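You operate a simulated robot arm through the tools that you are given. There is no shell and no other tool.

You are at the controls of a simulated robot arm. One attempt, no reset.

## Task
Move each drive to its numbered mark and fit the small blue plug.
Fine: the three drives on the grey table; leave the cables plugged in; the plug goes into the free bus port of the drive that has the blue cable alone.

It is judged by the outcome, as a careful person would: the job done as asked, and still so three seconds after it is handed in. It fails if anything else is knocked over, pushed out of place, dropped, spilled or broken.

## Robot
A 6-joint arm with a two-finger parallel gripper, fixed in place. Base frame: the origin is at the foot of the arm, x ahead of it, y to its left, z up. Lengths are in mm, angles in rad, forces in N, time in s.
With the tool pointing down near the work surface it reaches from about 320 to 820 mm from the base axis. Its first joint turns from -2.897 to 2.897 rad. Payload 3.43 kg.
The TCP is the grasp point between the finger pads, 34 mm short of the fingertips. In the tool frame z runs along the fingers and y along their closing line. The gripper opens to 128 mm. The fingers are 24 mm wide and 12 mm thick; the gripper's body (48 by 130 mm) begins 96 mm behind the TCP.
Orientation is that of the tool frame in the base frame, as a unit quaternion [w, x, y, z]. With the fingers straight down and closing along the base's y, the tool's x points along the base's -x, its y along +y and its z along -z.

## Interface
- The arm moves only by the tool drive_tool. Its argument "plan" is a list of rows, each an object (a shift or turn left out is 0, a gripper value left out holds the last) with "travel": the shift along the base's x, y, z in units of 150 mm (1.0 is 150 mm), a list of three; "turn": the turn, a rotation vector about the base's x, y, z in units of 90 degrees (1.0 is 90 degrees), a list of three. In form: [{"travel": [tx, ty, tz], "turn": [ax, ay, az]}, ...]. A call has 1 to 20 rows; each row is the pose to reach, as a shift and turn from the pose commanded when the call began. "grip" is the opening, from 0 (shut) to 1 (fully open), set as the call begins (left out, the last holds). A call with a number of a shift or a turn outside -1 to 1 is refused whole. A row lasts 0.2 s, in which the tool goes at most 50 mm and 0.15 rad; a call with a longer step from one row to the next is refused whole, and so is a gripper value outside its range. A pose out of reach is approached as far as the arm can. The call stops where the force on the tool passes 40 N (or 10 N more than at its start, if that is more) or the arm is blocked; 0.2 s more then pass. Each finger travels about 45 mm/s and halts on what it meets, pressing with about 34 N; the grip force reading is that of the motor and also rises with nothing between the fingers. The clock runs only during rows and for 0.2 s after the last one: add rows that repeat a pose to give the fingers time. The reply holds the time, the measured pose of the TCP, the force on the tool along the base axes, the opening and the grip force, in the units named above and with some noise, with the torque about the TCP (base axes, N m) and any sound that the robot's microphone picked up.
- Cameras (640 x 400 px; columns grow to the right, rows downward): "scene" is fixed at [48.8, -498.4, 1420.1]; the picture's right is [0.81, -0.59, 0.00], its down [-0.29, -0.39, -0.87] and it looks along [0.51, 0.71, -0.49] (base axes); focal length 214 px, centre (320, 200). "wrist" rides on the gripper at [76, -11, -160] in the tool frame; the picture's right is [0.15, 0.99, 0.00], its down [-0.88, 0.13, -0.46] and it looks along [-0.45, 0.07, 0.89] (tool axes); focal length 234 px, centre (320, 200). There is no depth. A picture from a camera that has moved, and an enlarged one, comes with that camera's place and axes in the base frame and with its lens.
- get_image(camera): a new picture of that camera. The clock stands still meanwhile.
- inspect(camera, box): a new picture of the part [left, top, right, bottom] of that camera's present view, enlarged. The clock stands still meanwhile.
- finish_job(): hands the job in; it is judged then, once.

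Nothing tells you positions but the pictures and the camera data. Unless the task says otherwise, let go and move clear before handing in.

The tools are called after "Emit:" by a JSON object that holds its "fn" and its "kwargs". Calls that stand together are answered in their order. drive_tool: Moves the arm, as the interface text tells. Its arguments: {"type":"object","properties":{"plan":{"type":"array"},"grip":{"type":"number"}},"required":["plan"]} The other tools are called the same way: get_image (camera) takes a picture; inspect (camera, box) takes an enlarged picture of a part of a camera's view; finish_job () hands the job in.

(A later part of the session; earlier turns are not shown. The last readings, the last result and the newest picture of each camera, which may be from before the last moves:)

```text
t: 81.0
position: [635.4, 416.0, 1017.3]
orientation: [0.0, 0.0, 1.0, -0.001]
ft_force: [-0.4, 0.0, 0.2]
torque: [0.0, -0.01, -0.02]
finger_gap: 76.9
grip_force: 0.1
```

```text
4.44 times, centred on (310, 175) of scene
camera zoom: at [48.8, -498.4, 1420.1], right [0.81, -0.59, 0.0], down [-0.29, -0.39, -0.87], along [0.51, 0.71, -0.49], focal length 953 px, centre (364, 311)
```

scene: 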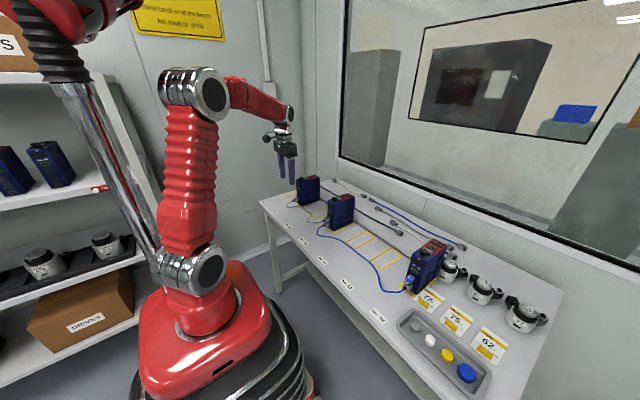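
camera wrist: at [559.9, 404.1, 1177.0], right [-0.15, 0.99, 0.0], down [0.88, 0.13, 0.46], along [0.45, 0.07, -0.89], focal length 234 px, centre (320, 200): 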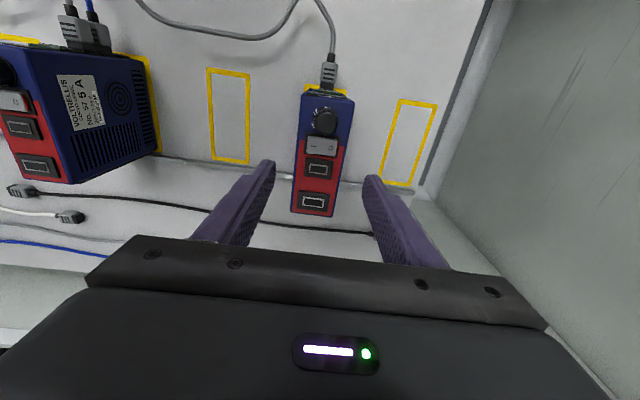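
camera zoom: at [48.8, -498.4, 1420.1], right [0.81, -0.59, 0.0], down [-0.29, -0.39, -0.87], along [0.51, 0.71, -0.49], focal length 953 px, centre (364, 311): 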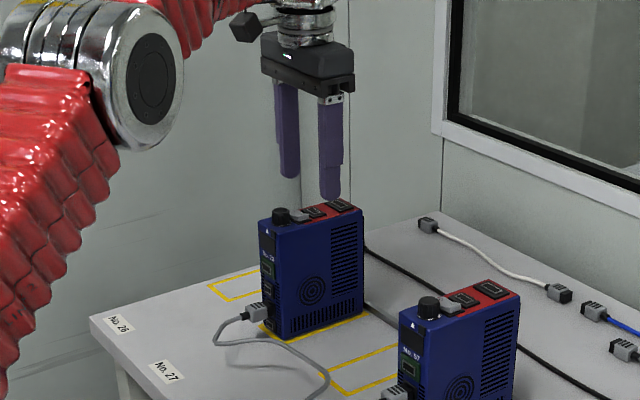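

The top-down view puts the drive at x 571–695, y 390–437. The gripper is centred over it, so I descend with the fingers either side to grip at about z=900.

Emit:
{"fn": "drive_tool", "kwargs": {"plan": [{"travel": [0, -0.007, -0.15]}, {"travel": [0, -0.007, -0.3]}, {"travel": [0, -0.007, -0.45]}, {"travel": [0, -0.007, -0.6]}, {"travel": [0, -0.007, -0.72]}, {"travel": [0, -0.007, -0.78]}, {"travel": [0, -0.007, -0.78]}]}}

Emit:
{"fn": "get_image", "kwargs": {"camera": "wrist"}}

Emit:
{"fn": "inspect", "kwargs": {"camera": "scene", "box": [275, 140, 345, 220]}}

```text
t: 82.6
position: [636.2, 415.8, 901.4]
orientation: [0.0, 0.0, 1.0, 0.0]
ft_force: [-0.2, -0.3, 0.5]
torque: [0.02, -0.01, 0.0]
finger_gap: 76.7
grip_force: 0.0
```

```text
taken
camera wrist: at [559.8, 403.4, 1060.0], right [-0.15, 0.99, 0.0], down [0.88, 0.13, 0.46], along [0.45, 0.07, -0.89], focal length 234 px, centre (320, 200)
```

wrist: 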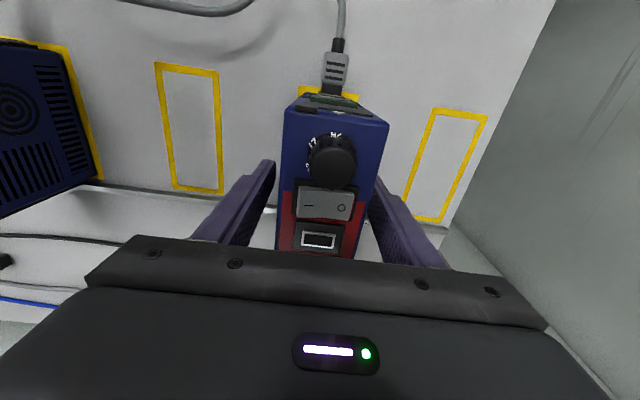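

```text
5.00 times, centred on (310, 180) of scene
camera zoom: at [48.8, -498.4, 1420.1], right [0.81, -0.59, 0.0], down [-0.29, -0.39, -0.87], along [0.51, 0.71, -0.49], focal length 1072 px, centre (370, 300)
```

zoom: 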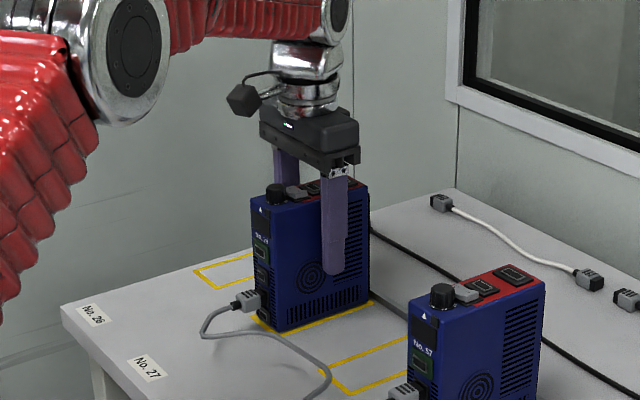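

The fingers are alongside the drive with room on both sides. I close on it, then lift a few mm.

Emit:
{"fn": "drive_tool", "kwargs": {"plan": [{"travel": [0, 0, 0]}, {"travel": [0, 0, 0]}, {"travel": [0, 0, 0]}, {"travel": [0, 0, 0]}, {"travel": [0, 0, 0]}], "grip": 0}}

Emit:
{"fn": "drive_tool", "kwargs": {"plan": [{"travel": [0, 0, 0.015]}, {"travel": [0, 0, 0.03]}, {"travel": [0, 0, 0.05]}, {"travel": [0, 0, 0.05]}]}}

Emit:
{"fn": "inspect", "kwargs": {"camera": "scene", "box": [275, 160, 345, 240]}}

```text
t: 83.8
position: [635.2, 414.4, 901.9]
orientation: [0.0, 0.001, 1.0, 0.0]
ft_force: [-0.1, -3.6, 0.4]
torque: [-0.17, 0.28, 0.13]
finger_gap: 49.7
grip_force: 33.7
```

```text
t: 84.8
position: [634.0, 415.2, 908.9]
orientation: [0.0, 0.001, 1.0, 0.0]
ft_force: [0.1, -0.2, -9.1]
torque: [0.01, -0.04, 0.02]
finger_gap: 50.2
grip_force: 34.3
```

```text
5.00 times, centred on (310, 200) of scene
camera zoom: at [48.8, -498.4, 1420.1], right [0.81, -0.59, 0.0], down [-0.29, -0.39, -0.87], along [0.51, 0.71, -0.49], focal length 1072 px, centre (370, 200)
```

zoom: 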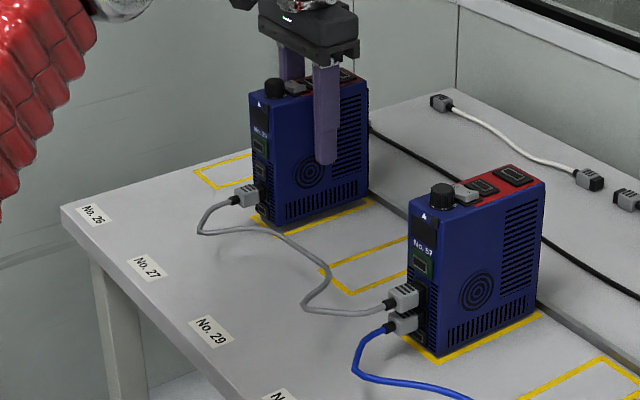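

Drive 29 is lifted about 7 mm and weighs about 9 N. I carry it -140 mm in y to mark 29, whose centre I measure at (636, 274).

Emit:
{"fn": "drive_tool", "kwargs": {"plan": [{"travel": [0, -0.1, 0.01]}, {"travel": [0, -0.23, 0.01]}, {"travel": [0.005, -0.36, 0.01]}, {"travel": [0.01, -0.49, 0.01]}, {"travel": [0.015, -0.62, 0.01]}, {"travel": [0.015, -0.75, 0.01]}, {"travel": [0.015, -0.87, 0.01]}, {"travel": [0.015, -0.935, 0.01]}, {"travel": [0.015, -0.935, 0.01]}]}}

Emit:
{"fn": "get_image", "kwargs": {"camera": "wrist"}}

Emit:
{"fn": "inspect", "kwargs": {"camera": "scene", "box": [275, 160, 355, 240]}}

```text
t: 86.8
position: [637.5, 276.7, 911.3]
orientation: [-0.001, 0.0, 1.0, 0.0]
ft_force: [0.1, 1.1, -9.1]
torque: [-0.03, -0.07, 0.01]
finger_gap: 49.9
grip_force: 33.5
```

```text
taken
camera wrist: at [560.6, 263.5, 1069.6], right [-0.15, 0.99, 0.0], down [0.88, 0.13, 0.45], along [0.45, 0.07, -0.89], focal length 234 px, centre (320, 200)
```

wrist: 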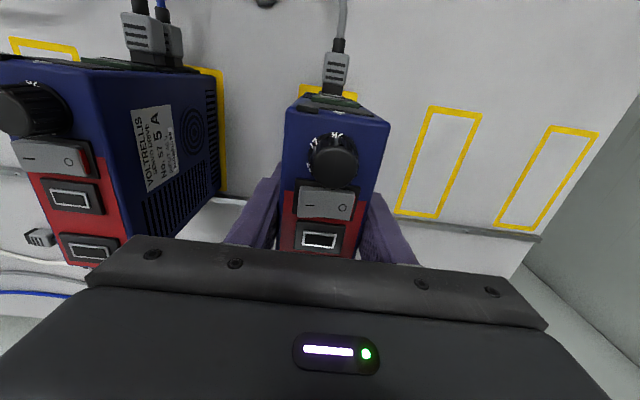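

```text
5.00 times, centred on (315, 200) of scene
camera zoom: at [48.8, -498.4, 1420.1], right [0.81, -0.59, 0.0], down [-0.29, -0.39, -0.87], along [0.51, 0.71, -0.49], focal length 1072 px, centre (345, 200)
```

zoom: 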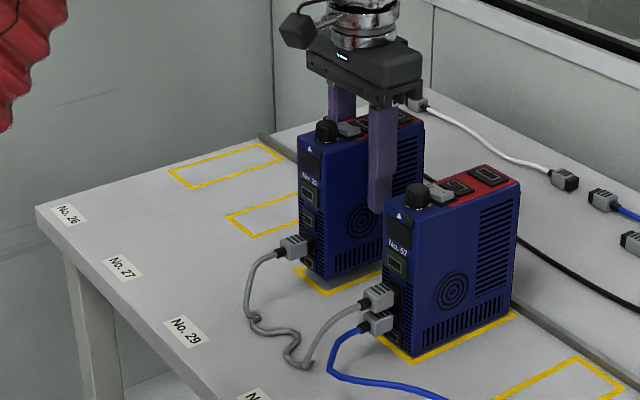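

Emit:
{"fn": "inspect", "kwargs": {"camera": "wrist", "box": [280, 60, 380, 130]}}

Emit:
{"fn": "drive_tool", "kwargs": {"plan": [{"travel": [0, -0.003, -0.02]}, {"travel": [0, -0.003, -0.035]}, {"travel": [0, -0.003, -0.045]}, {"travel": [0, -0.003, -0.052]}, {"travel": [0, -0.003, -0.052]}]}}

Emit:
{"fn": "inspect", "kwargs": {"camera": "scene", "box": [290, 180, 340, 230]}}

```text
5.71 times, centred on (330, 95) of wrist
camera zoom: at [560.6, 263.5, 1069.6], right [-0.15, 0.99, 0.0], down [0.88, 0.13, 0.45], along [0.45, 0.07, -0.89], focal length 1338 px, centre (263, 800)
```

zoom: 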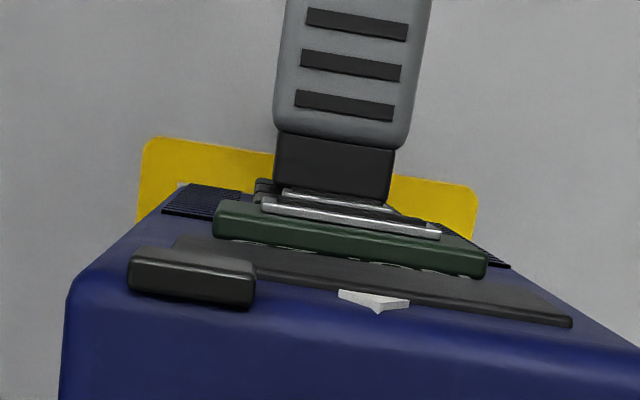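

```text
t: 88.0
position: [638.3, 276.0, 902.4]
orientation: [0.0, 0.001, 1.0, 0.0]
ft_force: [0.0, -0.8, -8.9]
torque: [0.03, -0.05, 0.01]
finger_gap: 50.0
grip_force: 34.1
```

```text
8.00 times, centred on (315, 205) of scene
camera zoom: at [48.8, -498.4, 1420.1], right [0.81, -0.59, 0.0], down [-0.29, -0.39, -0.87], along [0.51, 0.71, -0.49], focal length 1716 px, centre (360, 160)
```

zoom: 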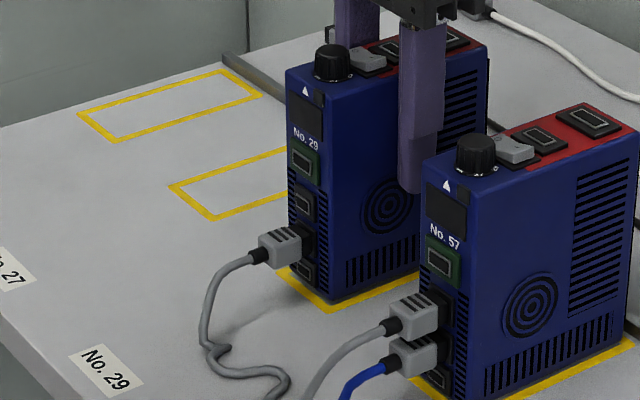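

The drive is over mark 29 (measured centre y≈273.7), but its weight is still on the gripper. I lower in small steps until it sits on the table.

Emit:
{"fn": "drive_tool", "kwargs": {"plan": [{"travel": [0, 0, -0.005]}, {"travel": [0, 0, -0.01]}, {"travel": [0, 0, -0.01]}]}}

Emit:
{"fn": "inspect", "kwargs": {"camera": "wrist", "box": [280, 60, 380, 130]}}

```text
t: 88.8
position: [637.0, 276.0, 902.3]
orientation: [0.0, 0.001, 1.0, 0.0]
ft_force: [-1.8, -0.8, -1.6]
torque: [-0.3, 0.49, 0.09]
finger_gap: 49.7
grip_force: 34.3
```

```text
5.71 times, centred on (330, 95) of wrist
camera zoom: at [561.1, 262.9, 1060.3], right [-0.15, 0.99, 0.0], down [0.88, 0.13, 0.46], along [0.45, 0.07, -0.89], focal length 1338 px, centre (263, 800)
```

zoom: 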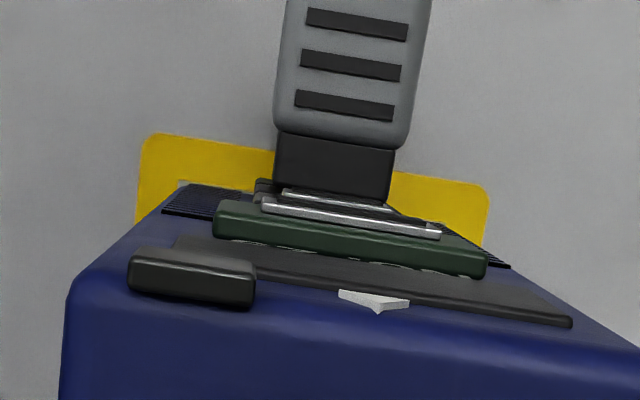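

The drive now rests on the table inside mark 29. I release it and rise straight up.

Emit:
{"fn": "drive_tool", "kwargs": {"plan": [{"travel": [0, 0, 0]}, {"travel": [0, 0, 0]}, {"travel": [0, 0, 0]}], "grip": 0.57}}

Emit:
{"fn": "drive_tool", "kwargs": {"plan": [{"travel": [0, 0, 0.1]}, {"travel": [0, 0, 0.3]}, {"travel": [0, 0, 0.55]}, {"travel": [0, 0, 0.8]}, {"travel": [0, 0, 0.95]}, {"travel": [0, 0, 0.95]}]}}

Emit:
{"fn": "get_image", "kwargs": {"camera": "wrist"}}

Emit:
{"fn": "inspect", "kwargs": {"camera": "scene", "box": [275, 170, 355, 240]}}

```text
t: 89.6
position: [636.3, 274.4, 902.0]
orientation: [0.0, 0.001, 1.0, 0.0]
ft_force: [-0.5, 0.0, -0.5]
torque: [-0.03, 0.0, 0.02]
finger_gap: 73.0
grip_force: 0.0
```

```text
t: 91.0
position: [635.0, 273.9, 1044.9]
orientation: [0.0, 0.0, 1.0, -0.001]
ft_force: [0.3, 0.6, -0.3]
torque: [-0.03, -0.01, 0.0]
finger_gap: 72.7
grip_force: 0.1
```

```text
taken
camera wrist: at [559.7, 261.1, 1204.3], right [-0.15, 0.99, 0.0], down [0.88, 0.13, 0.46], along [0.45, 0.07, -0.89], focal length 234 px, centre (320, 200)
```

wrist: 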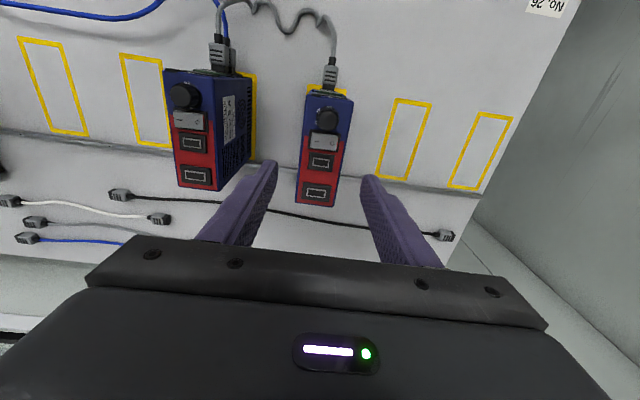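

```text
5.71 times, centred on (315, 205) of scene
camera zoom: at [48.8, -498.4, 1420.1], right [0.81, -0.59, 0.0], down [-0.29, -0.39, -0.87], along [0.51, 0.71, -0.49], focal length 1226 px, centre (349, 171)
```

zoom: 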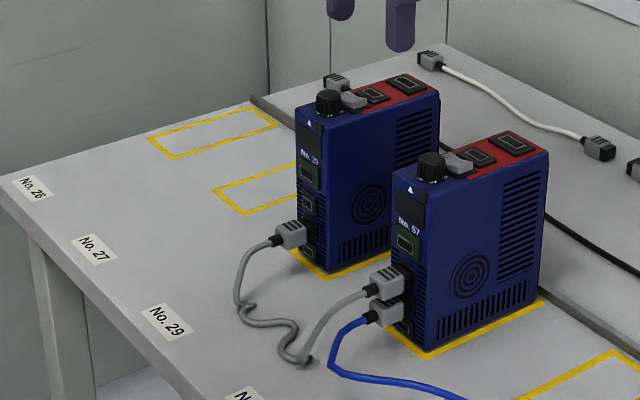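

Drive 29 stands neatly on mark 29 with its cable still in. Next is drive 57 at y≈135, so I move above it.

Emit:
{"fn": "drive_tool", "kwargs": {"plan": [{"travel": [0, -0.25, 0]}, {"travel": [0, -0.5, 0]}, {"travel": [0, -0.75, 0]}, {"travel": [0, -0.93, 0]}, {"travel": [0, -0.93, -0.15]}, {"travel": [0, -0.93, -0.15]}], "grip": 0.6}}

Emit:
{"fn": "get_image", "kwargs": {"camera": "wrist"}}

Emit:
{"fn": "inspect", "kwargs": {"camera": "wrist", "box": [230, 70, 410, 230]}}

```text
t: 92.4
position: [636.2, 133.2, 1024.4]
orientation: [0.001, 0.001, 1.0, 0.0]
ft_force: [0.1, 0.2, -0.7]
torque: [0.02, 0.02, 0.03]
finger_gap: 77.0
grip_force: 0.0
```

```text
taken
camera wrist: at [560.2, 121.5, 1182.8], right [-0.15, 0.99, 0.0], down [0.88, 0.13, 0.46], along [0.45, 0.07, -0.89], focal length 234 px, centre (320, 200)
```

wrist: 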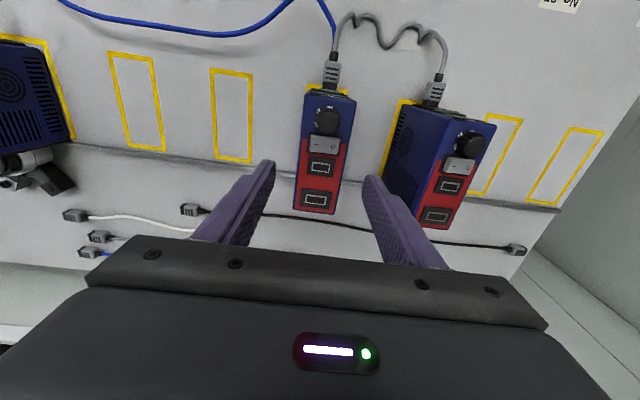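

```text
2.50 times, centred on (320, 150) of wrist
camera zoom: at [560.2, 121.5, 1182.8], right [-0.15, 0.99, 0.0], down [0.88, 0.13, 0.46], along [0.45, 0.07, -0.89], focal length 585 px, centre (320, 325)
```

zoom: 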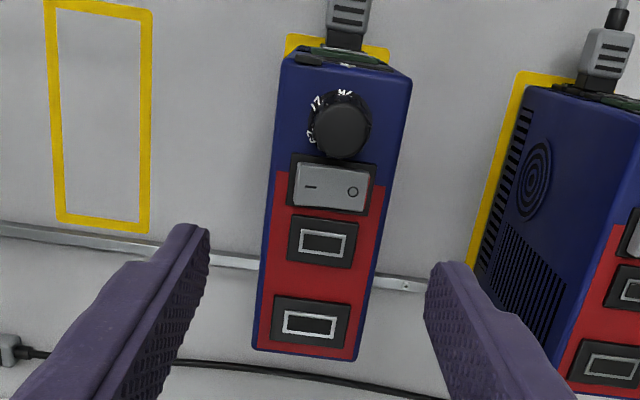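

Drive 57 is centred at y≈134, x≈634, and drive 29 is well clear of the fingers. I descend around it.

Emit:
{"fn": "drive_tool", "kwargs": {"plan": [{"travel": [0, 0.008, -0.15]}, {"travel": [0, 0.008, -0.3]}, {"travel": [0, 0.008, -0.45]}, {"travel": [0, 0.008, -0.6]}, {"travel": [0, 0.008, -0.74]}, {"travel": [0, 0.008, -0.815]}, {"travel": [0, 0.008, -0.815]}]}}

Emit:
{"fn": "get_image", "kwargs": {"camera": "wrist"}}

```text
t: 94.0
position: [635.8, 137.2, 900.2]
orientation: [0.0, 0.001, 1.0, 0.0]
ft_force: [0.3, 0.4, 0.4]
torque: [0.0, -0.01, -0.01]
finger_gap: 76.9
grip_force: 0.1
```

```text
taken
camera wrist: at [559.0, 125.0, 1058.8], right [-0.15, 0.99, 0.0], down [0.88, 0.13, 0.46], along [0.45, 0.07, -0.89], focal length 234 px, centre (320, 200)
```

wrist: 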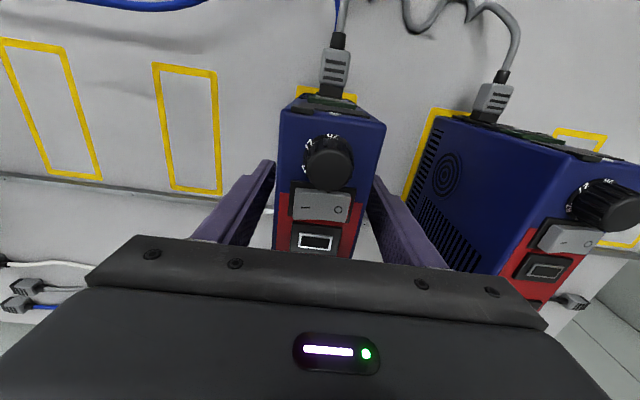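

Emit:
{"fn": "drive_tool", "kwargs": {"plan": [{"travel": [0, -0.008, 0]}, {"travel": [0, -0.012, 0]}, {"travel": [0, -0.012, 0]}]}}

Emit:
{"fn": "drive_tool", "kwargs": {"plan": [{"travel": [0, 0, 0]}, {"travel": [0, 0, 0]}, {"travel": [0, 0, 0]}, {"travel": [0, 0, 0]}, {"travel": [0, 0, 0]}], "grip": 0}}

Emit:
{"fn": "drive_tool", "kwargs": {"plan": [{"travel": [0, 0, 0.015]}, {"travel": [0, 0, 0.03]}, {"travel": [0, 0, 0.055]}, {"travel": [0, 0, 0.055]}]}}

Emit:
{"fn": "inspect", "kwargs": {"camera": "scene", "box": [295, 180, 375, 250]}}

```text
t: 94.8
position: [636.0, 134.3, 899.7]
orientation: [0.0, 0.001, 1.0, 0.0]
ft_force: [0.4, 0.0, 0.4]
torque: [0.0, -0.03, -0.01]
finger_gap: 76.9
grip_force: 0.0
```

```text
t: 96.0
position: [634.7, 135.0, 898.8]
orientation: [0.0, 0.001, 1.0, 0.0]
ft_force: [-0.5, -3.9, 0.7]
torque: [-0.21, -0.04, 0.03]
finger_gap: 49.8
grip_force: 34.3
```

```text
t: 97.0
position: [637.0, 134.3, 906.7]
orientation: [0.0, 0.0, 1.0, 0.0]
ft_force: [0.0, 0.1, -9.3]
torque: [0.0, -0.03, -0.02]
finger_gap: 50.0
grip_force: 34.1
```

```text
5.71 times, centred on (335, 215) of scene
camera zoom: at [48.8, -498.4, 1420.1], right [0.81, -0.59, 0.0], down [-0.29, -0.39, -0.87], along [0.51, 0.71, -0.49], focal length 1226 px, centre (234, 114)
```

zoom: 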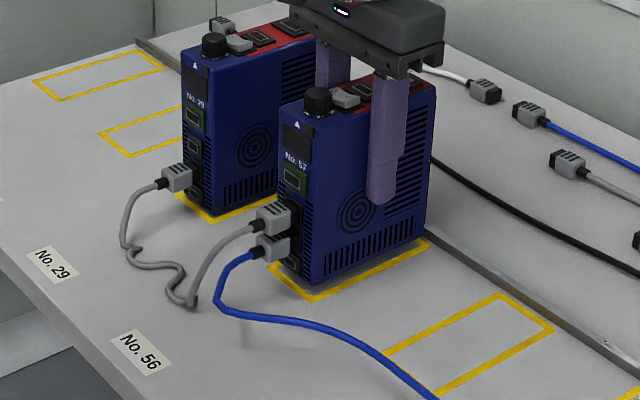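

Drive 57 is lifted. I raise it a little more so it clears the blue cable, then carry it -140 mm to mark 57, whose centre I measure at (636, -5).

Emit:
{"fn": "drive_tool", "kwargs": {"plan": [{"travel": [0, 0, 0.08]}, {"travel": [0, -0.1, 0.1]}, {"travel": [0, -0.23, 0.1]}, {"travel": [0, -0.36, 0.1]}, {"travel": [0, -0.49, 0.1]}, {"travel": [0, -0.62, 0.1]}, {"travel": [0, -0.75, 0.1]}, {"travel": [0, -0.87, 0.1]}, {"travel": [0, -0.935, 0.1]}, {"travel": [0, -0.935, 0.1]}]}}

Emit:
{"fn": "get_image", "kwargs": {"camera": "wrist"}}

Emit:
{"fn": "inspect", "kwargs": {"camera": "scene", "box": [295, 180, 405, 270]}}

```text
t: 99.2
position: [638.1, -5.3, 922.1]
orientation: [0.001, 0.0, 1.0, -0.001]
ft_force: [-0.1, -0.3, -9.6]
torque: [-0.04, -0.08, -0.03]
finger_gap: 49.8
grip_force: 34.4
```

```text
taken
camera wrist: at [561.7, -17.2, 1081.4], right [-0.15, 0.99, 0.0], down [0.88, 0.13, 0.46], along [0.45, 0.07, -0.89], focal length 234 px, centre (320, 200)
```

wrist: 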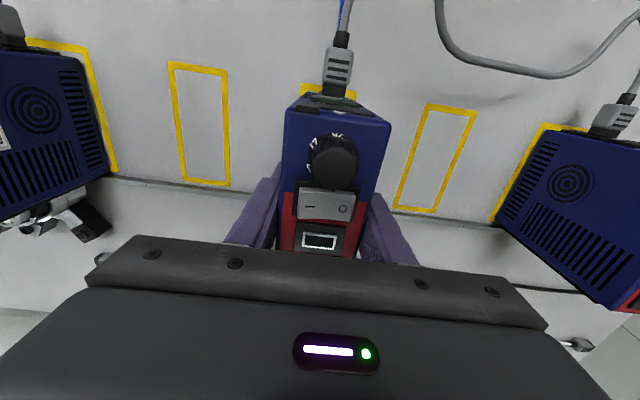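

```text
4.44 times, centred on (350, 225) of scene
camera zoom: at [48.8, -498.4, 1420.1], right [0.81, -0.59, 0.0], down [-0.29, -0.39, -0.87], along [0.51, 0.71, -0.49], focal length 953 px, centre (187, 89)
```

zoom: 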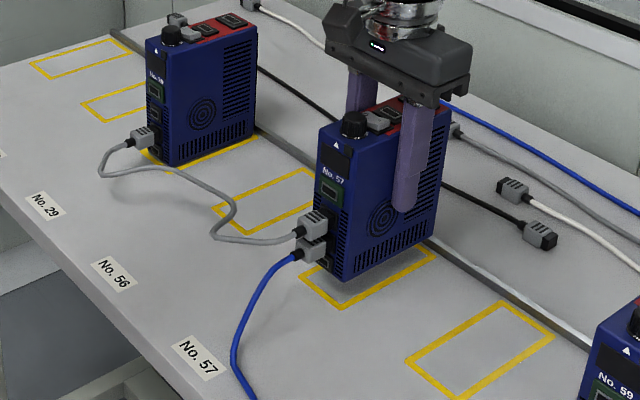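

Nothing lies under the drive, and it is centred over mark 57. I lower it gently.

Emit:
{"fn": "drive_tool", "kwargs": {"plan": [{"travel": [0, 0.003, -0.05]}, {"travel": [0, 0.003, -0.09]}, {"travel": [0, 0.003, -0.12]}, {"travel": [0, 0.003, -0.135]}, {"travel": [0, 0.003, -0.145]}, {"travel": [0, 0.003, -0.145]}]}}

Emit:
{"fn": "inspect", "kwargs": {"camera": "wrist", "box": [280, 60, 380, 130]}}

```text
t: 100.6
position: [637.3, -5.2, 901.3]
orientation: [0.0, 0.0, 1.0, 0.001]
ft_force: [0.3, 1.0, -9.2]
torque: [-0.02, -0.08, 0.01]
finger_gap: 49.9
grip_force: 34.2
```

```text
5.71 times, centred on (330, 95) of wrist
camera zoom: at [560.9, -16.8, 1059.1], right [-0.15, 0.99, 0.0], down [0.88, 0.13, 0.46], along [0.45, 0.07, -0.89], focal length 1338 px, centre (263, 800)
```

zoom: 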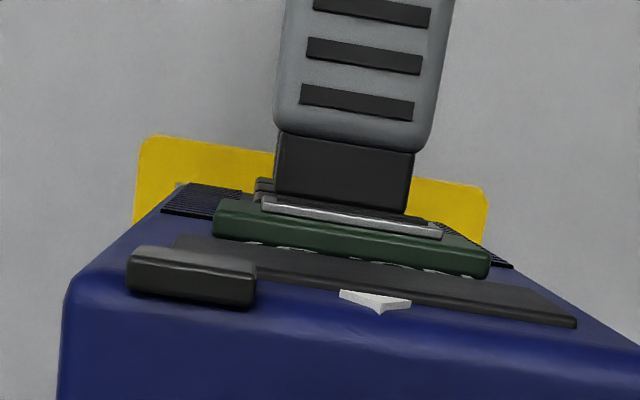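

Emit:
{"fn": "drive_tool", "kwargs": {"plan": [{"travel": [0, -0.004, -0.004]}, {"travel": [0, -0.006, -0.009]}, {"travel": [0, -0.006, -0.009]}]}}

Emit:
{"fn": "inspect", "kwargs": {"camera": "wrist", "box": [280, 60, 380, 130]}}

```text
t: 101.4
position: [636.5, -6.3, 900.0]
orientation: [0.0, 0.001, 1.0, 0.0]
ft_force: [-0.7, 3.9, 1.1]
torque: [0.12, 0.73, -0.25]
finger_gap: 50.0
grip_force: 33.7
```

```text
5.71 times, centred on (330, 95) of wrist
camera zoom: at [560.7, -17.3, 1058.7], right [-0.15, 0.99, 0.0], down [0.88, 0.13, 0.46], along [0.45, 0.07, -0.89], focal length 1338 px, centre (263, 800)
```

zoom: 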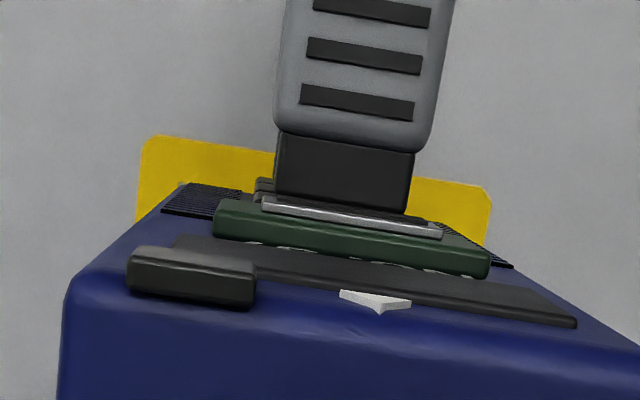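

Drive 57 now rests on the table in mark 57. I release it, rise, and look.

Emit:
{"fn": "drive_tool", "kwargs": {"plan": [{"travel": [0, 0, 0]}, {"travel": [0, 0, 0]}, {"travel": [0, 0, 0]}], "grip": 0.57}}

Emit:
{"fn": "drive_tool", "kwargs": {"plan": [{"travel": [0, 0, 0.1]}, {"travel": [0, 0, 0.3]}, {"travel": [0, 0, 0.55]}, {"travel": [0, 0, 0.8]}, {"travel": [0, 0, 0.95]}, {"travel": [0, 0, 0.95]}]}}

Emit:
{"fn": "get_image", "kwargs": {"camera": "wrist"}}

Emit:
{"fn": "get_image", "kwargs": {"camera": "scene"}}

Emit:
{"fn": "inspect", "kwargs": {"camera": "scene", "box": [310, 200, 450, 310]}}

```text
t: 102.2
position: [635.9, -5.1, 899.8]
orientation: [0.0, 0.001, 1.0, -0.001]
ft_force: [-0.1, 0.1, 0.0]
torque: [0.01, 0.02, 0.04]
finger_gap: 73.0
grip_force: 0.1
```

```text
t: 103.6
position: [636.6, -5.5, 1038.2]
orientation: [0.0, 0.001, 1.0, 0.0]
ft_force: [0.5, 0.2, 0.4]
torque: [0.01, -0.02, -0.02]
finger_gap: 72.9
grip_force: 0.0
```

```text
taken
camera wrist: at [560.2, -17.1, 1196.9], right [-0.15, 0.99, 0.0], down [0.88, 0.13, 0.46], along [0.45, 0.07, -0.89], focal length 234 px, centre (320, 200)
```

wrist: 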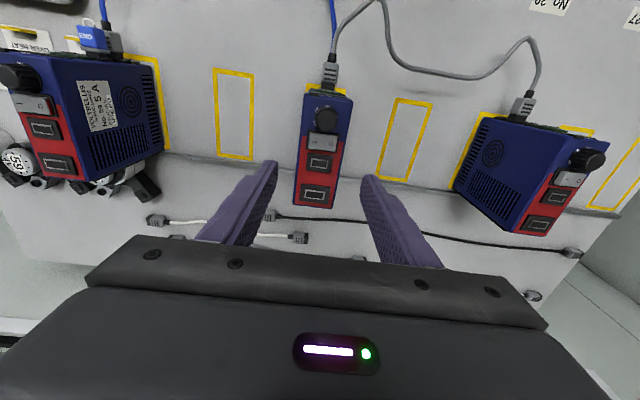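

```text
taken
```

scene: 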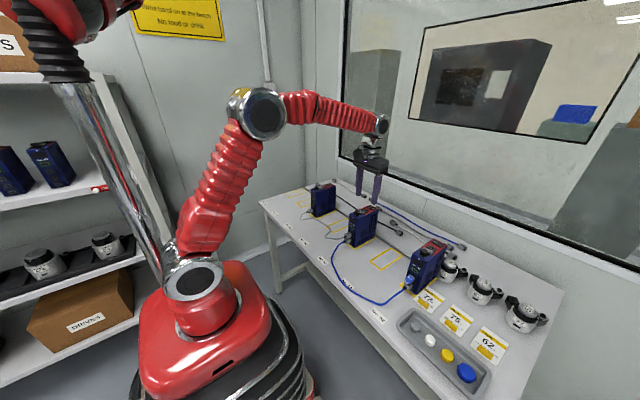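

```text
3.64 times, centred on (380, 255) of scene
camera zoom: at [48.8, -498.4, 1420.1], right [0.81, -0.59, 0.0], down [-0.29, -0.39, -0.87], along [0.51, 0.71, -0.49], focal length 780 px, centre (102, 0)
```

zoom: 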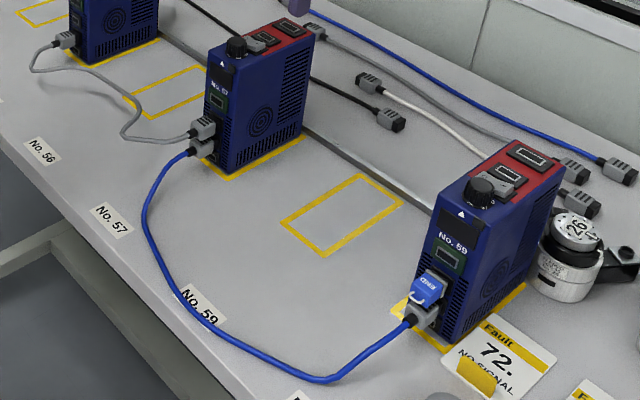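

Drive 57 is placed, and both of its cables are still in. Now drive 59, so I move above it and check the space around it, especially the motor on its -y side.

Emit:
{"fn": "drive_tool", "kwargs": {"plan": [{"travel": [0, -0.25, 0]}, {"travel": [0, -0.5, 0]}, {"travel": [0, -0.75, 0]}, {"travel": [0, -1.0, 0]}]}}

Emit:
{"fn": "drive_tool", "kwargs": {"plan": [{"travel": [0, -0.25, 0]}, {"travel": [0, -0.5, 0]}, {"travel": [0, -0.75, 0]}, {"travel": [0, -0.87, 0]}, {"travel": [0, -0.87, 0]}]}}

Emit:
{"fn": "get_image", "kwargs": {"camera": "wrist"}}

Emit:
{"fn": "inspect", "kwargs": {"camera": "wrist", "box": [220, 60, 400, 230]}}

```text
t: 104.6
position: [636.7, -154.8, 1040.7]
orientation: [0.0, 0.0, 1.0, 0.001]
ft_force: [0.2, 0.1, -0.1]
torque: [-0.02, 0.02, 0.03]
finger_gap: 72.9
grip_force: 0.0
```

```text
t: 105.8
position: [637.8, -283.5, 1040.8]
orientation: [0.0, 0.001, 1.0, 0.0]
ft_force: [-0.1, -0.4, 0.5]
torque: [-0.03, -0.01, 0.0]
finger_gap: 72.9
grip_force: 0.0
```

```text
taken
camera wrist: at [562.2, -295.9, 1200.3], right [-0.15, 0.99, 0.0], down [0.88, 0.13, 0.46], along [0.45, 0.07, -0.89], focal length 234 px, centre (320, 200)
```

wrist: 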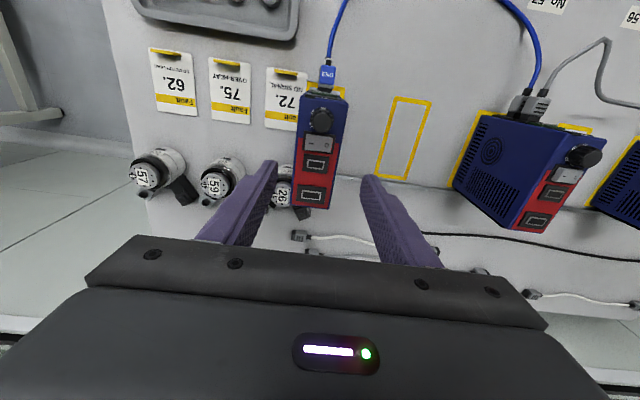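

```text
2.35 times, centred on (310, 145) of wrist
camera zoom: at [562.2, -295.9, 1200.3], right [-0.15, 0.99, 0.0], down [0.88, 0.13, 0.46], along [0.45, 0.07, -0.89], focal length 551 px, centre (344, 329)
```

zoom: 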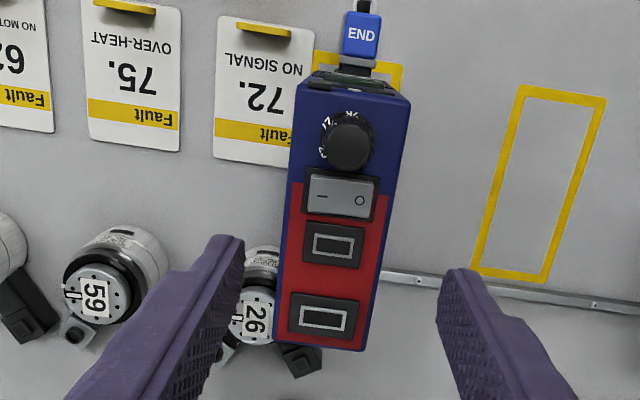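

Servo 26 is centred near x=727, well behind where the fingers go (x≈638). Drive 59 is centred at (639, -288), and mark 59's centre measures (635, -145). I shift -4 mm in y and descend around the drive.

Emit:
{"fn": "drive_tool", "kwargs": {"plan": [{"travel": [0, -0.025, -0.1]}, {"travel": [0, -0.025, -0.25]}, {"travel": [0, -0.025, -0.4]}, {"travel": [0, -0.025, -0.4]}], "grip": 0.6}}

Emit:
{"fn": "get_image", "kwargs": {"camera": "wrist"}}

Emit:
{"fn": "inspect", "kwargs": {"camera": "scene", "box": [380, 200, 470, 310]}}

```text
t: 106.8
position: [637.3, -289.8, 982.3]
orientation: [0.0, 0.001, 1.0, 0.0]
ft_force: [-0.4, -0.6, 0.3]
torque: [0.02, -0.04, 0.02]
finger_gap: 76.7
grip_force: 0.0
```

```text
taken
camera wrist: at [561.4, -302.1, 1140.6], right [-0.15, 0.99, 0.0], down [0.88, 0.13, 0.46], along [0.45, 0.07, -0.89], focal length 234 px, centre (320, 200)
```

wrist: 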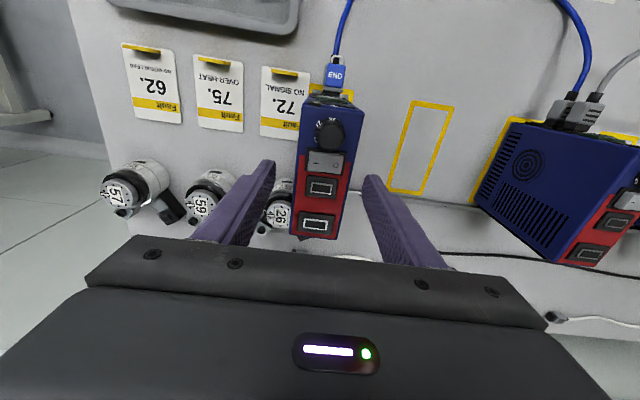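

```text
3.64 times, centred on (425, 255) of scene
camera zoom: at [48.8, -498.4, 1420.1], right [0.81, -0.59, 0.0], down [-0.29, -0.39, -0.87], along [0.51, 0.71, -0.49], focal length 780 px, centre (-62, 0)
```

zoom: 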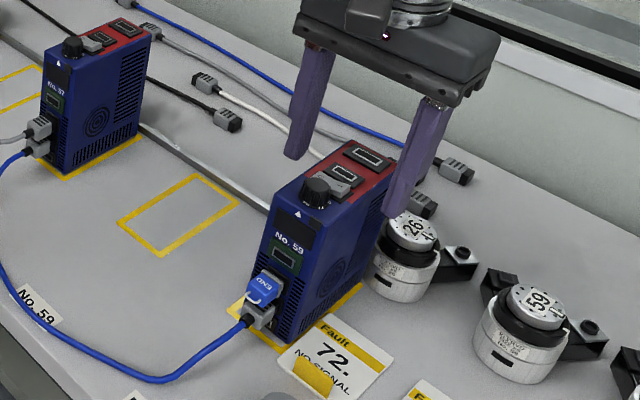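

Emit:
{"fn": "drive_tool", "kwargs": {"plan": [{"travel": [0, 0.016, -0.12]}, {"travel": [0, 0.016, -0.25]}, {"travel": [0, 0.016, -0.38]}, {"travel": [0, 0.016, -0.48]}, {"travel": [0, 0.016, -0.537]}, {"travel": [0, 0.016, -0.537]}]}}

Emit:
{"fn": "get_image", "kwargs": {"camera": "wrist"}}

Emit:
{"fn": "inspect", "kwargs": {"camera": "scene", "box": [380, 200, 470, 310]}}

```text
t: 108.2
position: [637.0, -286.2, 900.4]
orientation: [0.0, 0.001, 1.0, 0.0]
ft_force: [0.6, -0.1, 0.1]
torque: [-0.03, 0.03, 0.02]
finger_gap: 76.8
grip_force: 0.0
```

```text
taken
camera wrist: at [559.8, -298.9, 1058.7], right [-0.15, 0.99, 0.0], down [0.88, 0.13, 0.46], along [0.45, 0.07, -0.89], focal length 234 px, centre (320, 200)
```

wrist: 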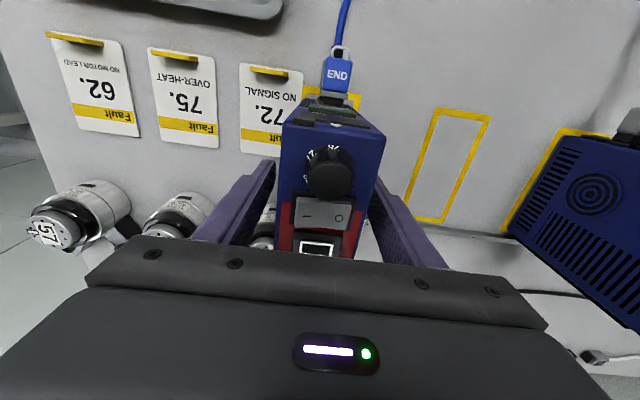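

```text
3.64 times, centred on (425, 255) of scene
camera zoom: at [48.8, -498.4, 1420.1], right [0.81, -0.59, 0.0], down [-0.29, -0.39, -0.87], along [0.51, 0.71, -0.49], focal length 780 px, centre (-62, 0)
```

zoom: 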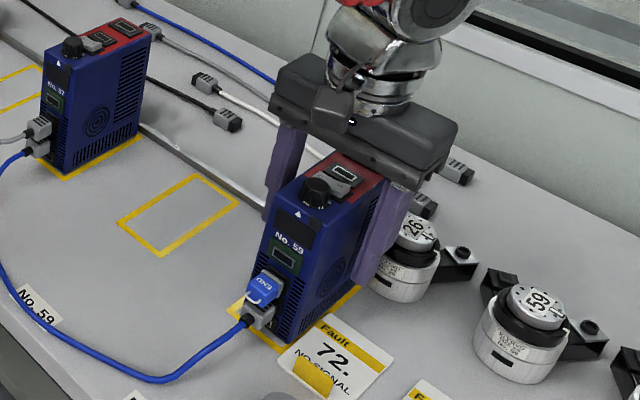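

The fingers are beside drive 59, clear of the motor. I close on it and lift.

Emit:
{"fn": "drive_tool", "kwargs": {"plan": [{"travel": [0, 0, 0]}, {"travel": [0, 0, 0]}, {"travel": [0, 0, 0]}, {"travel": [0, 0, 0]}, {"travel": [0, 0, 0]}], "grip": 0}}

Emit:
{"fn": "drive_tool", "kwargs": {"plan": [{"travel": [0, 0, 0.015]}, {"travel": [0, 0, 0.03]}, {"travel": [0, 0, 0.055]}, {"travel": [0, 0, 0.055]}]}}

Emit:
{"fn": "inspect", "kwargs": {"camera": "scene", "box": [390, 230, 450, 300]}}

Emit:
{"fn": "inspect", "kwargs": {"camera": "wrist", "box": [280, 30, 380, 130]}}

```text
t: 109.4
position: [635.1, -286.4, 899.2]
orientation: [0.0, 0.002, 1.0, 0.0]
ft_force: [0.3, -3.7, -0.4]
torque: [-0.3, -0.28, -0.14]
finger_gap: 49.8
grip_force: 34.2
```

```text
t: 110.4
position: [637.1, -287.5, 909.2]
orientation: [0.0, 0.001, 1.0, 0.0]
ft_force: [0.3, 0.3, -9.2]
torque: [0.04, 0.0, -0.05]
finger_gap: 49.9
grip_force: 34.1
```

```text
5.71 times, centred on (420, 265) of scene
camera zoom: at [48.8, -498.4, 1420.1], right [0.81, -0.59, 0.0], down [-0.29, -0.39, -0.87], along [0.51, 0.71, -0.49], focal length 1226 px, centre (-251, -171)
```

zoom: 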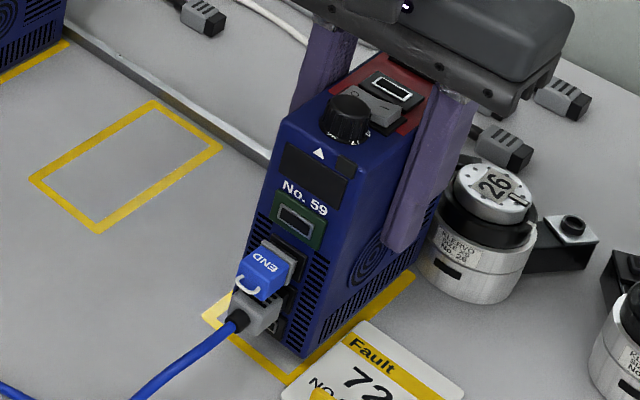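

```text
4.00 times, centred on (330, 80) of wrist
camera zoom: at [561.0, -299.9, 1067.3], right [-0.15, 0.99, 0.0], down [0.88, 0.13, 0.46], along [0.45, 0.07, -0.89], focal length 937 px, centre (280, 680)
```

zoom: 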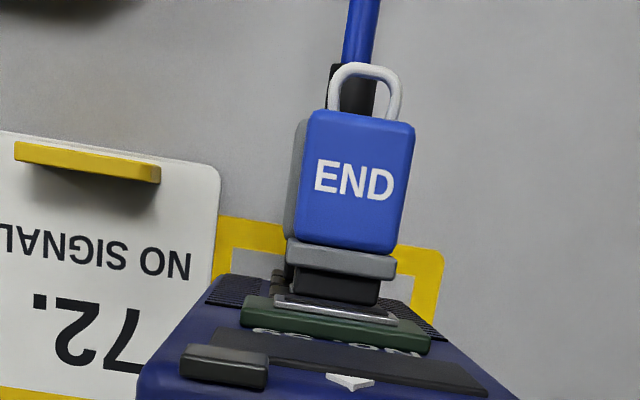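

Drive 59 is lifted with the plug and blue cable holding. I raise it a little more and carry it +143 mm to mark 59.

Emit:
{"fn": "drive_tool", "kwargs": {"plan": [{"travel": [0, 0, 0.06]}, {"travel": [0, 0.08, 0.09]}, {"travel": [0, 0.2, 0.09]}, {"travel": [-0.01, 0.33, 0.09]}, {"travel": [-0.02, 0.46, 0.09]}, {"travel": [-0.027, 0.59, 0.09]}, {"travel": [-0.027, 0.72, 0.09]}, {"travel": [-0.027, 0.84, 0.09]}, {"travel": [-0.027, 0.92, 0.09]}, {"travel": [-0.027, 0.955, 0.09]}, {"travel": [-0.027, 0.955, 0.09]}]}}

Emit:
{"fn": "get_image", "kwargs": {"camera": "wrist"}}

Emit:
{"fn": "inspect", "kwargs": {"camera": "scene", "box": [310, 200, 450, 310]}}

```text
t: 112.8
position: [632.3, -143.3, 922.5]
orientation: [-0.001, 0.001, 1.0, -0.001]
ft_force: [-0.4, -0.1, -8.8]
torque: [0.01, 0.01, -0.01]
finger_gap: 50.3
grip_force: 34.1
```

```text
taken
camera wrist: at [556.1, -155.6, 1081.2], right [-0.15, 0.99, 0.0], down [0.88, 0.13, 0.46], along [0.45, 0.07, -0.89], focal length 234 px, centre (320, 200)
```

wrist: 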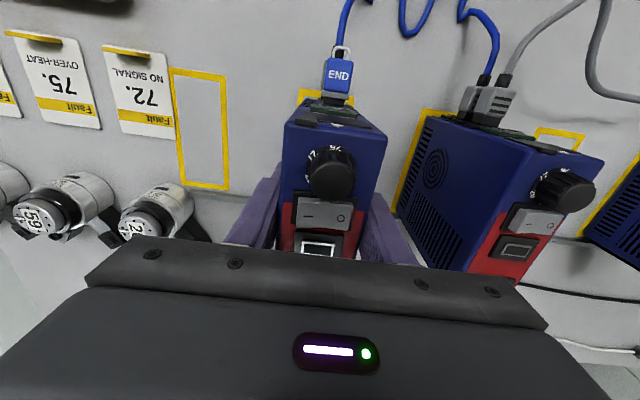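

```text
3.64 times, centred on (380, 255) of scene
camera zoom: at [48.8, -498.4, 1420.1], right [0.81, -0.59, 0.0], down [-0.29, -0.39, -0.87], along [0.51, 0.71, -0.49], focal length 780 px, centre (102, 0)
```

zoom: 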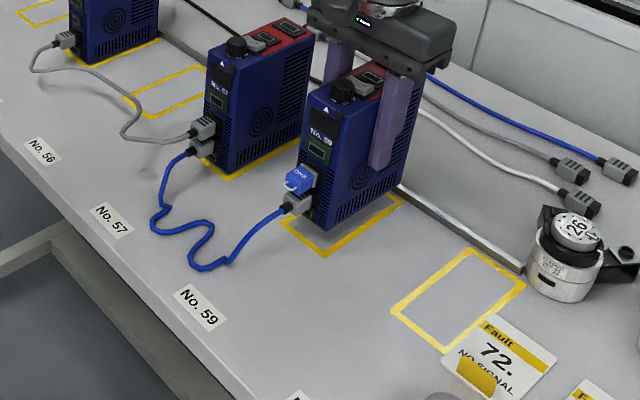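

The drive is over mark 59 and the slack cable is folding safely in front. I lower it gently.

Emit:
{"fn": "drive_tool", "kwargs": {"plan": [{"travel": [0, -0.005, -0.05]}, {"travel": [0, -0.005, -0.09]}, {"travel": [0, -0.005, -0.12]}, {"travel": [0, -0.005, -0.135]}, {"travel": [0, -0.005, -0.143]}, {"travel": [0, -0.005, -0.143]}]}}

Emit:
{"fn": "inspect", "kwargs": {"camera": "wrist", "box": [280, 40, 380, 130]}}

```text
t: 114.2
position: [632.2, -144.9, 899.4]
orientation: [0.001, 0.002, 1.0, 0.0]
ft_force: [0.6, 0.2, -8.8]
torque: [-0.01, -0.04, 0.02]
finger_gap: 49.7
grip_force: 34.2
```

```text
4.44 times, centred on (330, 85) of wrist
camera zoom: at [556.2, -156.0, 1059.3], right [-0.15, 0.99, 0.0], down [0.88, 0.13, 0.46], along [0.45, 0.07, -0.89], focal length 1041 px, centre (276, 711)
```

zoom: 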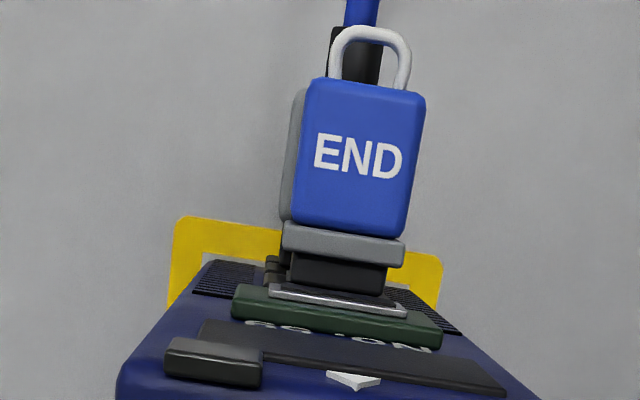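

Emit:
{"fn": "drive_tool", "kwargs": {"plan": [{"travel": [0, -0.006, 0]}, {"travel": [0, -0.012, -0.003]}, {"travel": [0, -0.012, -0.007]}, {"travel": [0, -0.012, -0.007]}]}}

Emit:
{"fn": "inspect", "kwargs": {"camera": "wrist", "box": [280, 40, 380, 130]}}

```text
t: 115.2
position: [631.1, -145.2, 900.4]
orientation: [0.0, 0.001, 1.0, 0.001]
ft_force: [0.0, 0.1, -6.4]
torque: [0.01, -0.18, 0.0]
finger_gap: 50.1
grip_force: 34.3
```

```text
4.44 times, centred on (330, 85) of wrist
camera zoom: at [555.9, -158.3, 1058.9], right [-0.15, 0.99, 0.0], down [0.88, 0.13, 0.46], along [0.45, 0.07, -0.89], focal length 1041 px, centre (276, 711)
```

zoom: 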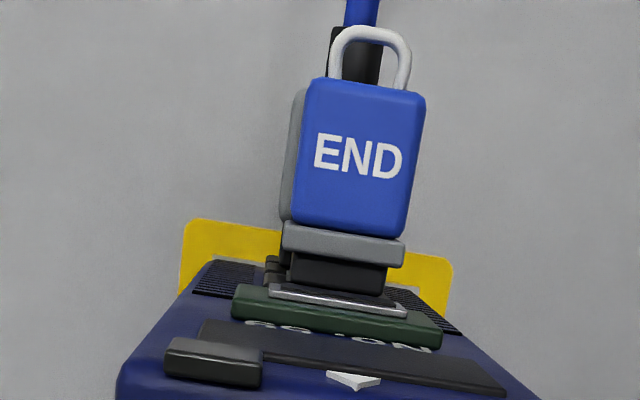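

Emit:
{"fn": "drive_tool", "kwargs": {"plan": [{"travel": [0, 0, -0.003]}, {"travel": [0, 0, -0.005]}, {"travel": [0, 0, -0.005]}]}}

```text
t: 116.0
position: [631.9, -147.6, 900.3]
orientation: [0.0, 0.001, 1.0, -0.001]
ft_force: [-1.6, 3.6, -1.4]
torque: [0.01, -0.02, -0.03]
finger_gap: 49.9
grip_force: 33.7
```

Drive 59's weight is now on the table. I release, rise straight up, and inspect everything.

Emit:
{"fn": "drive_tool", "kwargs": {"plan": [{"travel": [0, 0, 0]}, {"travel": [0, 0, 0]}, {"travel": [0, 0, 0]}], "grip": 0.57}}

Emit:
{"fn": "drive_tool", "kwargs": {"plan": [{"travel": [0, 0, 0.1]}, {"travel": [0, 0, 0.3]}, {"travel": [0, 0, 0.55]}, {"travel": [0, 0, 0.8]}, {"travel": [0, 0, 0.95]}, {"travel": [0, 0, 0.95]}]}}

Emit:
{"fn": "get_image", "kwargs": {"camera": "wrist"}}

Emit:
{"fn": "get_image", "kwargs": {"camera": "scene"}}

Emit:
{"fn": "inspect", "kwargs": {"camera": "scene", "box": [355, 210, 415, 270]}}

Emit:
{"fn": "inspect", "kwargs": {"camera": "wrist", "box": [230, 50, 440, 220]}}

```text
t: 116.8
position: [632.6, -147.7, 901.1]
orientation: [0.0, 0.001, 1.0, 0.0]
ft_force: [0.2, 0.1, -0.6]
torque: [0.0, -0.01, -0.01]
finger_gap: 73.0
grip_force: 0.0
```

```text
t: 118.2
position: [633.6, -146.7, 1042.5]
orientation: [0.0, 0.001, 1.0, 0.0]
ft_force: [0.0, 0.3, -0.5]
torque: [0.01, -0.01, 0.02]
finger_gap: 72.9
grip_force: 0.1
```

```text
taken
camera wrist: at [557.4, -157.6, 1200.9], right [-0.15, 0.99, 0.0], down [0.88, 0.13, 0.46], along [0.45, 0.07, -0.89], focal length 234 px, centre (320, 200)
```

wrist: 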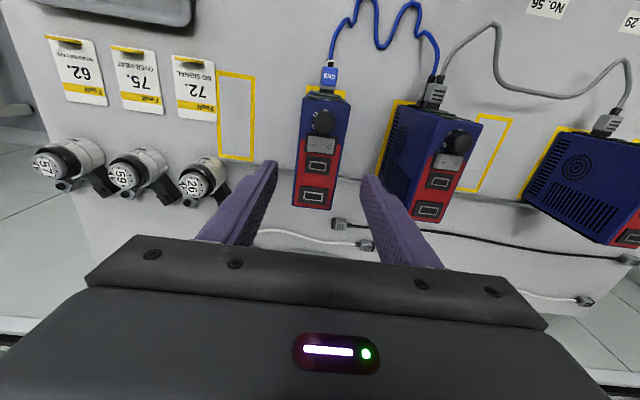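

```text
taken
```

scene: 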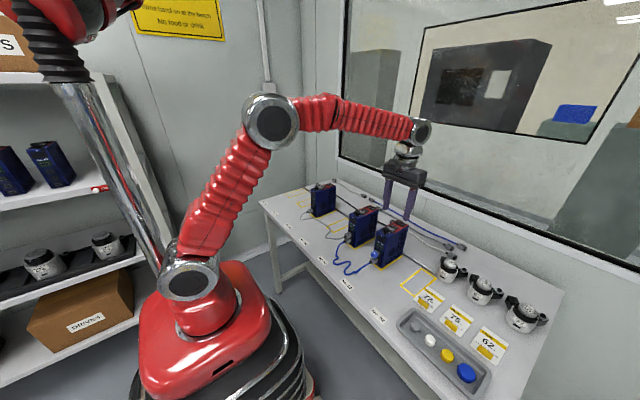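

```text
6.67 times, centred on (385, 240) of scene
camera zoom: at [48.8, -498.4, 1420.1], right [0.81, -0.59, 0.0], down [-0.29, -0.39, -0.87], along [0.51, 0.71, -0.49], focal length 1430 px, centre (-113, -67)
```

zoom: 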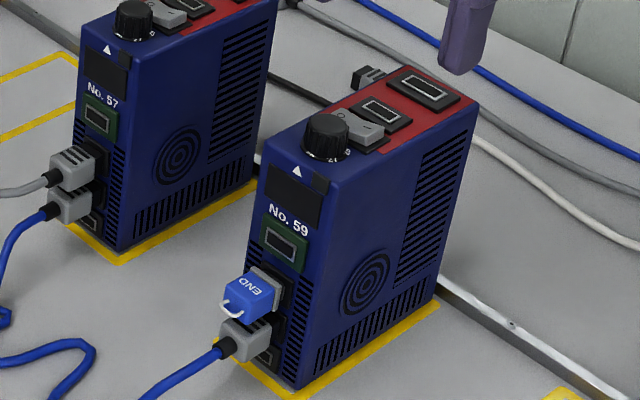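

```text
2.35 times, centred on (335, 135) of wrist
camera zoom: at [557.4, -157.6, 1200.9], right [-0.15, 0.99, 0.0], down [0.88, 0.13, 0.46], along [0.45, 0.07, -0.89], focal length 551 px, centre (285, 353)
```

zoom: 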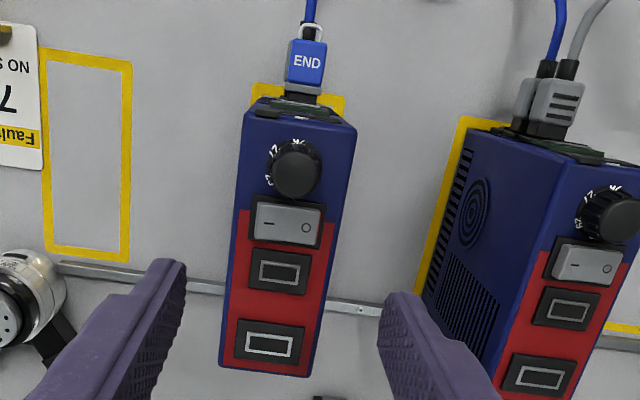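

All three drives stand on their marks with every cable in. I now take a careful look at the plug's seating, and at drives 29 and 57 relative to their marks.

Emit:
{"fn": "inspect", "kwargs": {"camera": "scene", "box": [373, 250, 391, 268]}}

Emit:
{"fn": "inspect", "kwargs": {"camera": "scene", "box": [300, 175, 380, 250]}}

Emit:
{"fn": "inspect", "kwargs": {"camera": "scene", "box": [400, 250, 560, 370]}}

```text
16.00 times, centred on (382, 259) of scene
camera zoom: at [48.8, -498.4, 1420.1], right [0.81, -0.59, 0.0], down [-0.29, -0.39, -0.87], along [0.51, 0.71, -0.49], focal length 3432 px, centre (-672, -744)
```

zoom: 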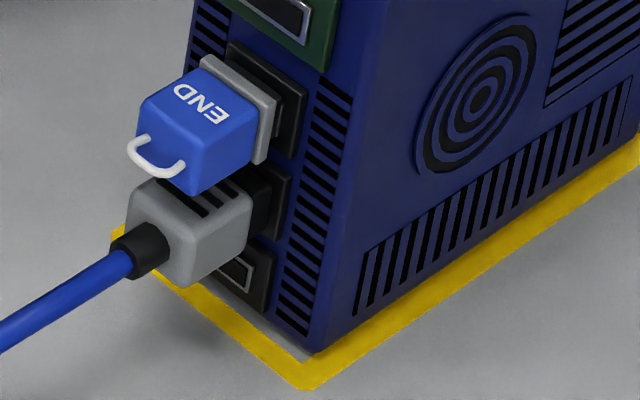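

```text
5.33 times, centred on (340, 212) of scene
camera zoom: at [48.8, -498.4, 1420.1], right [0.81, -0.59, 0.0], down [-0.29, -0.39, -0.87], along [0.51, 0.71, -0.49], focal length 1144 px, centre (213, 133)
```

zoom: 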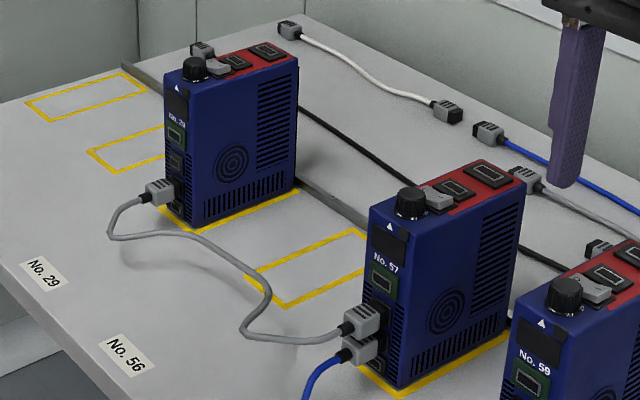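

```text
3.33 times, centred on (480, 310) of scene
camera zoom: at [48.8, -498.4, 1420.1], right [0.81, -0.59, 0.0], down [-0.29, -0.39, -0.87], along [0.51, 0.71, -0.49], focal length 715 px, centre (-213, -167)
```

zoom: 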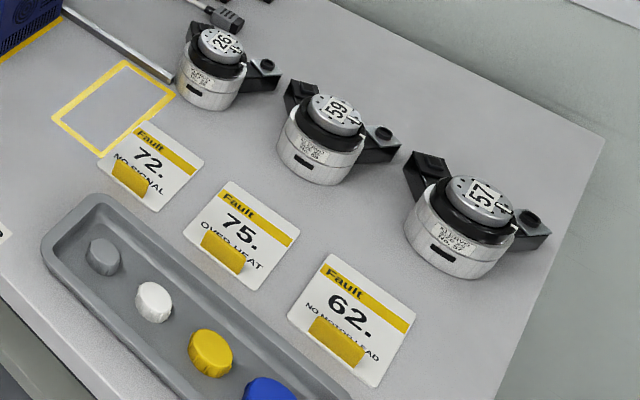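

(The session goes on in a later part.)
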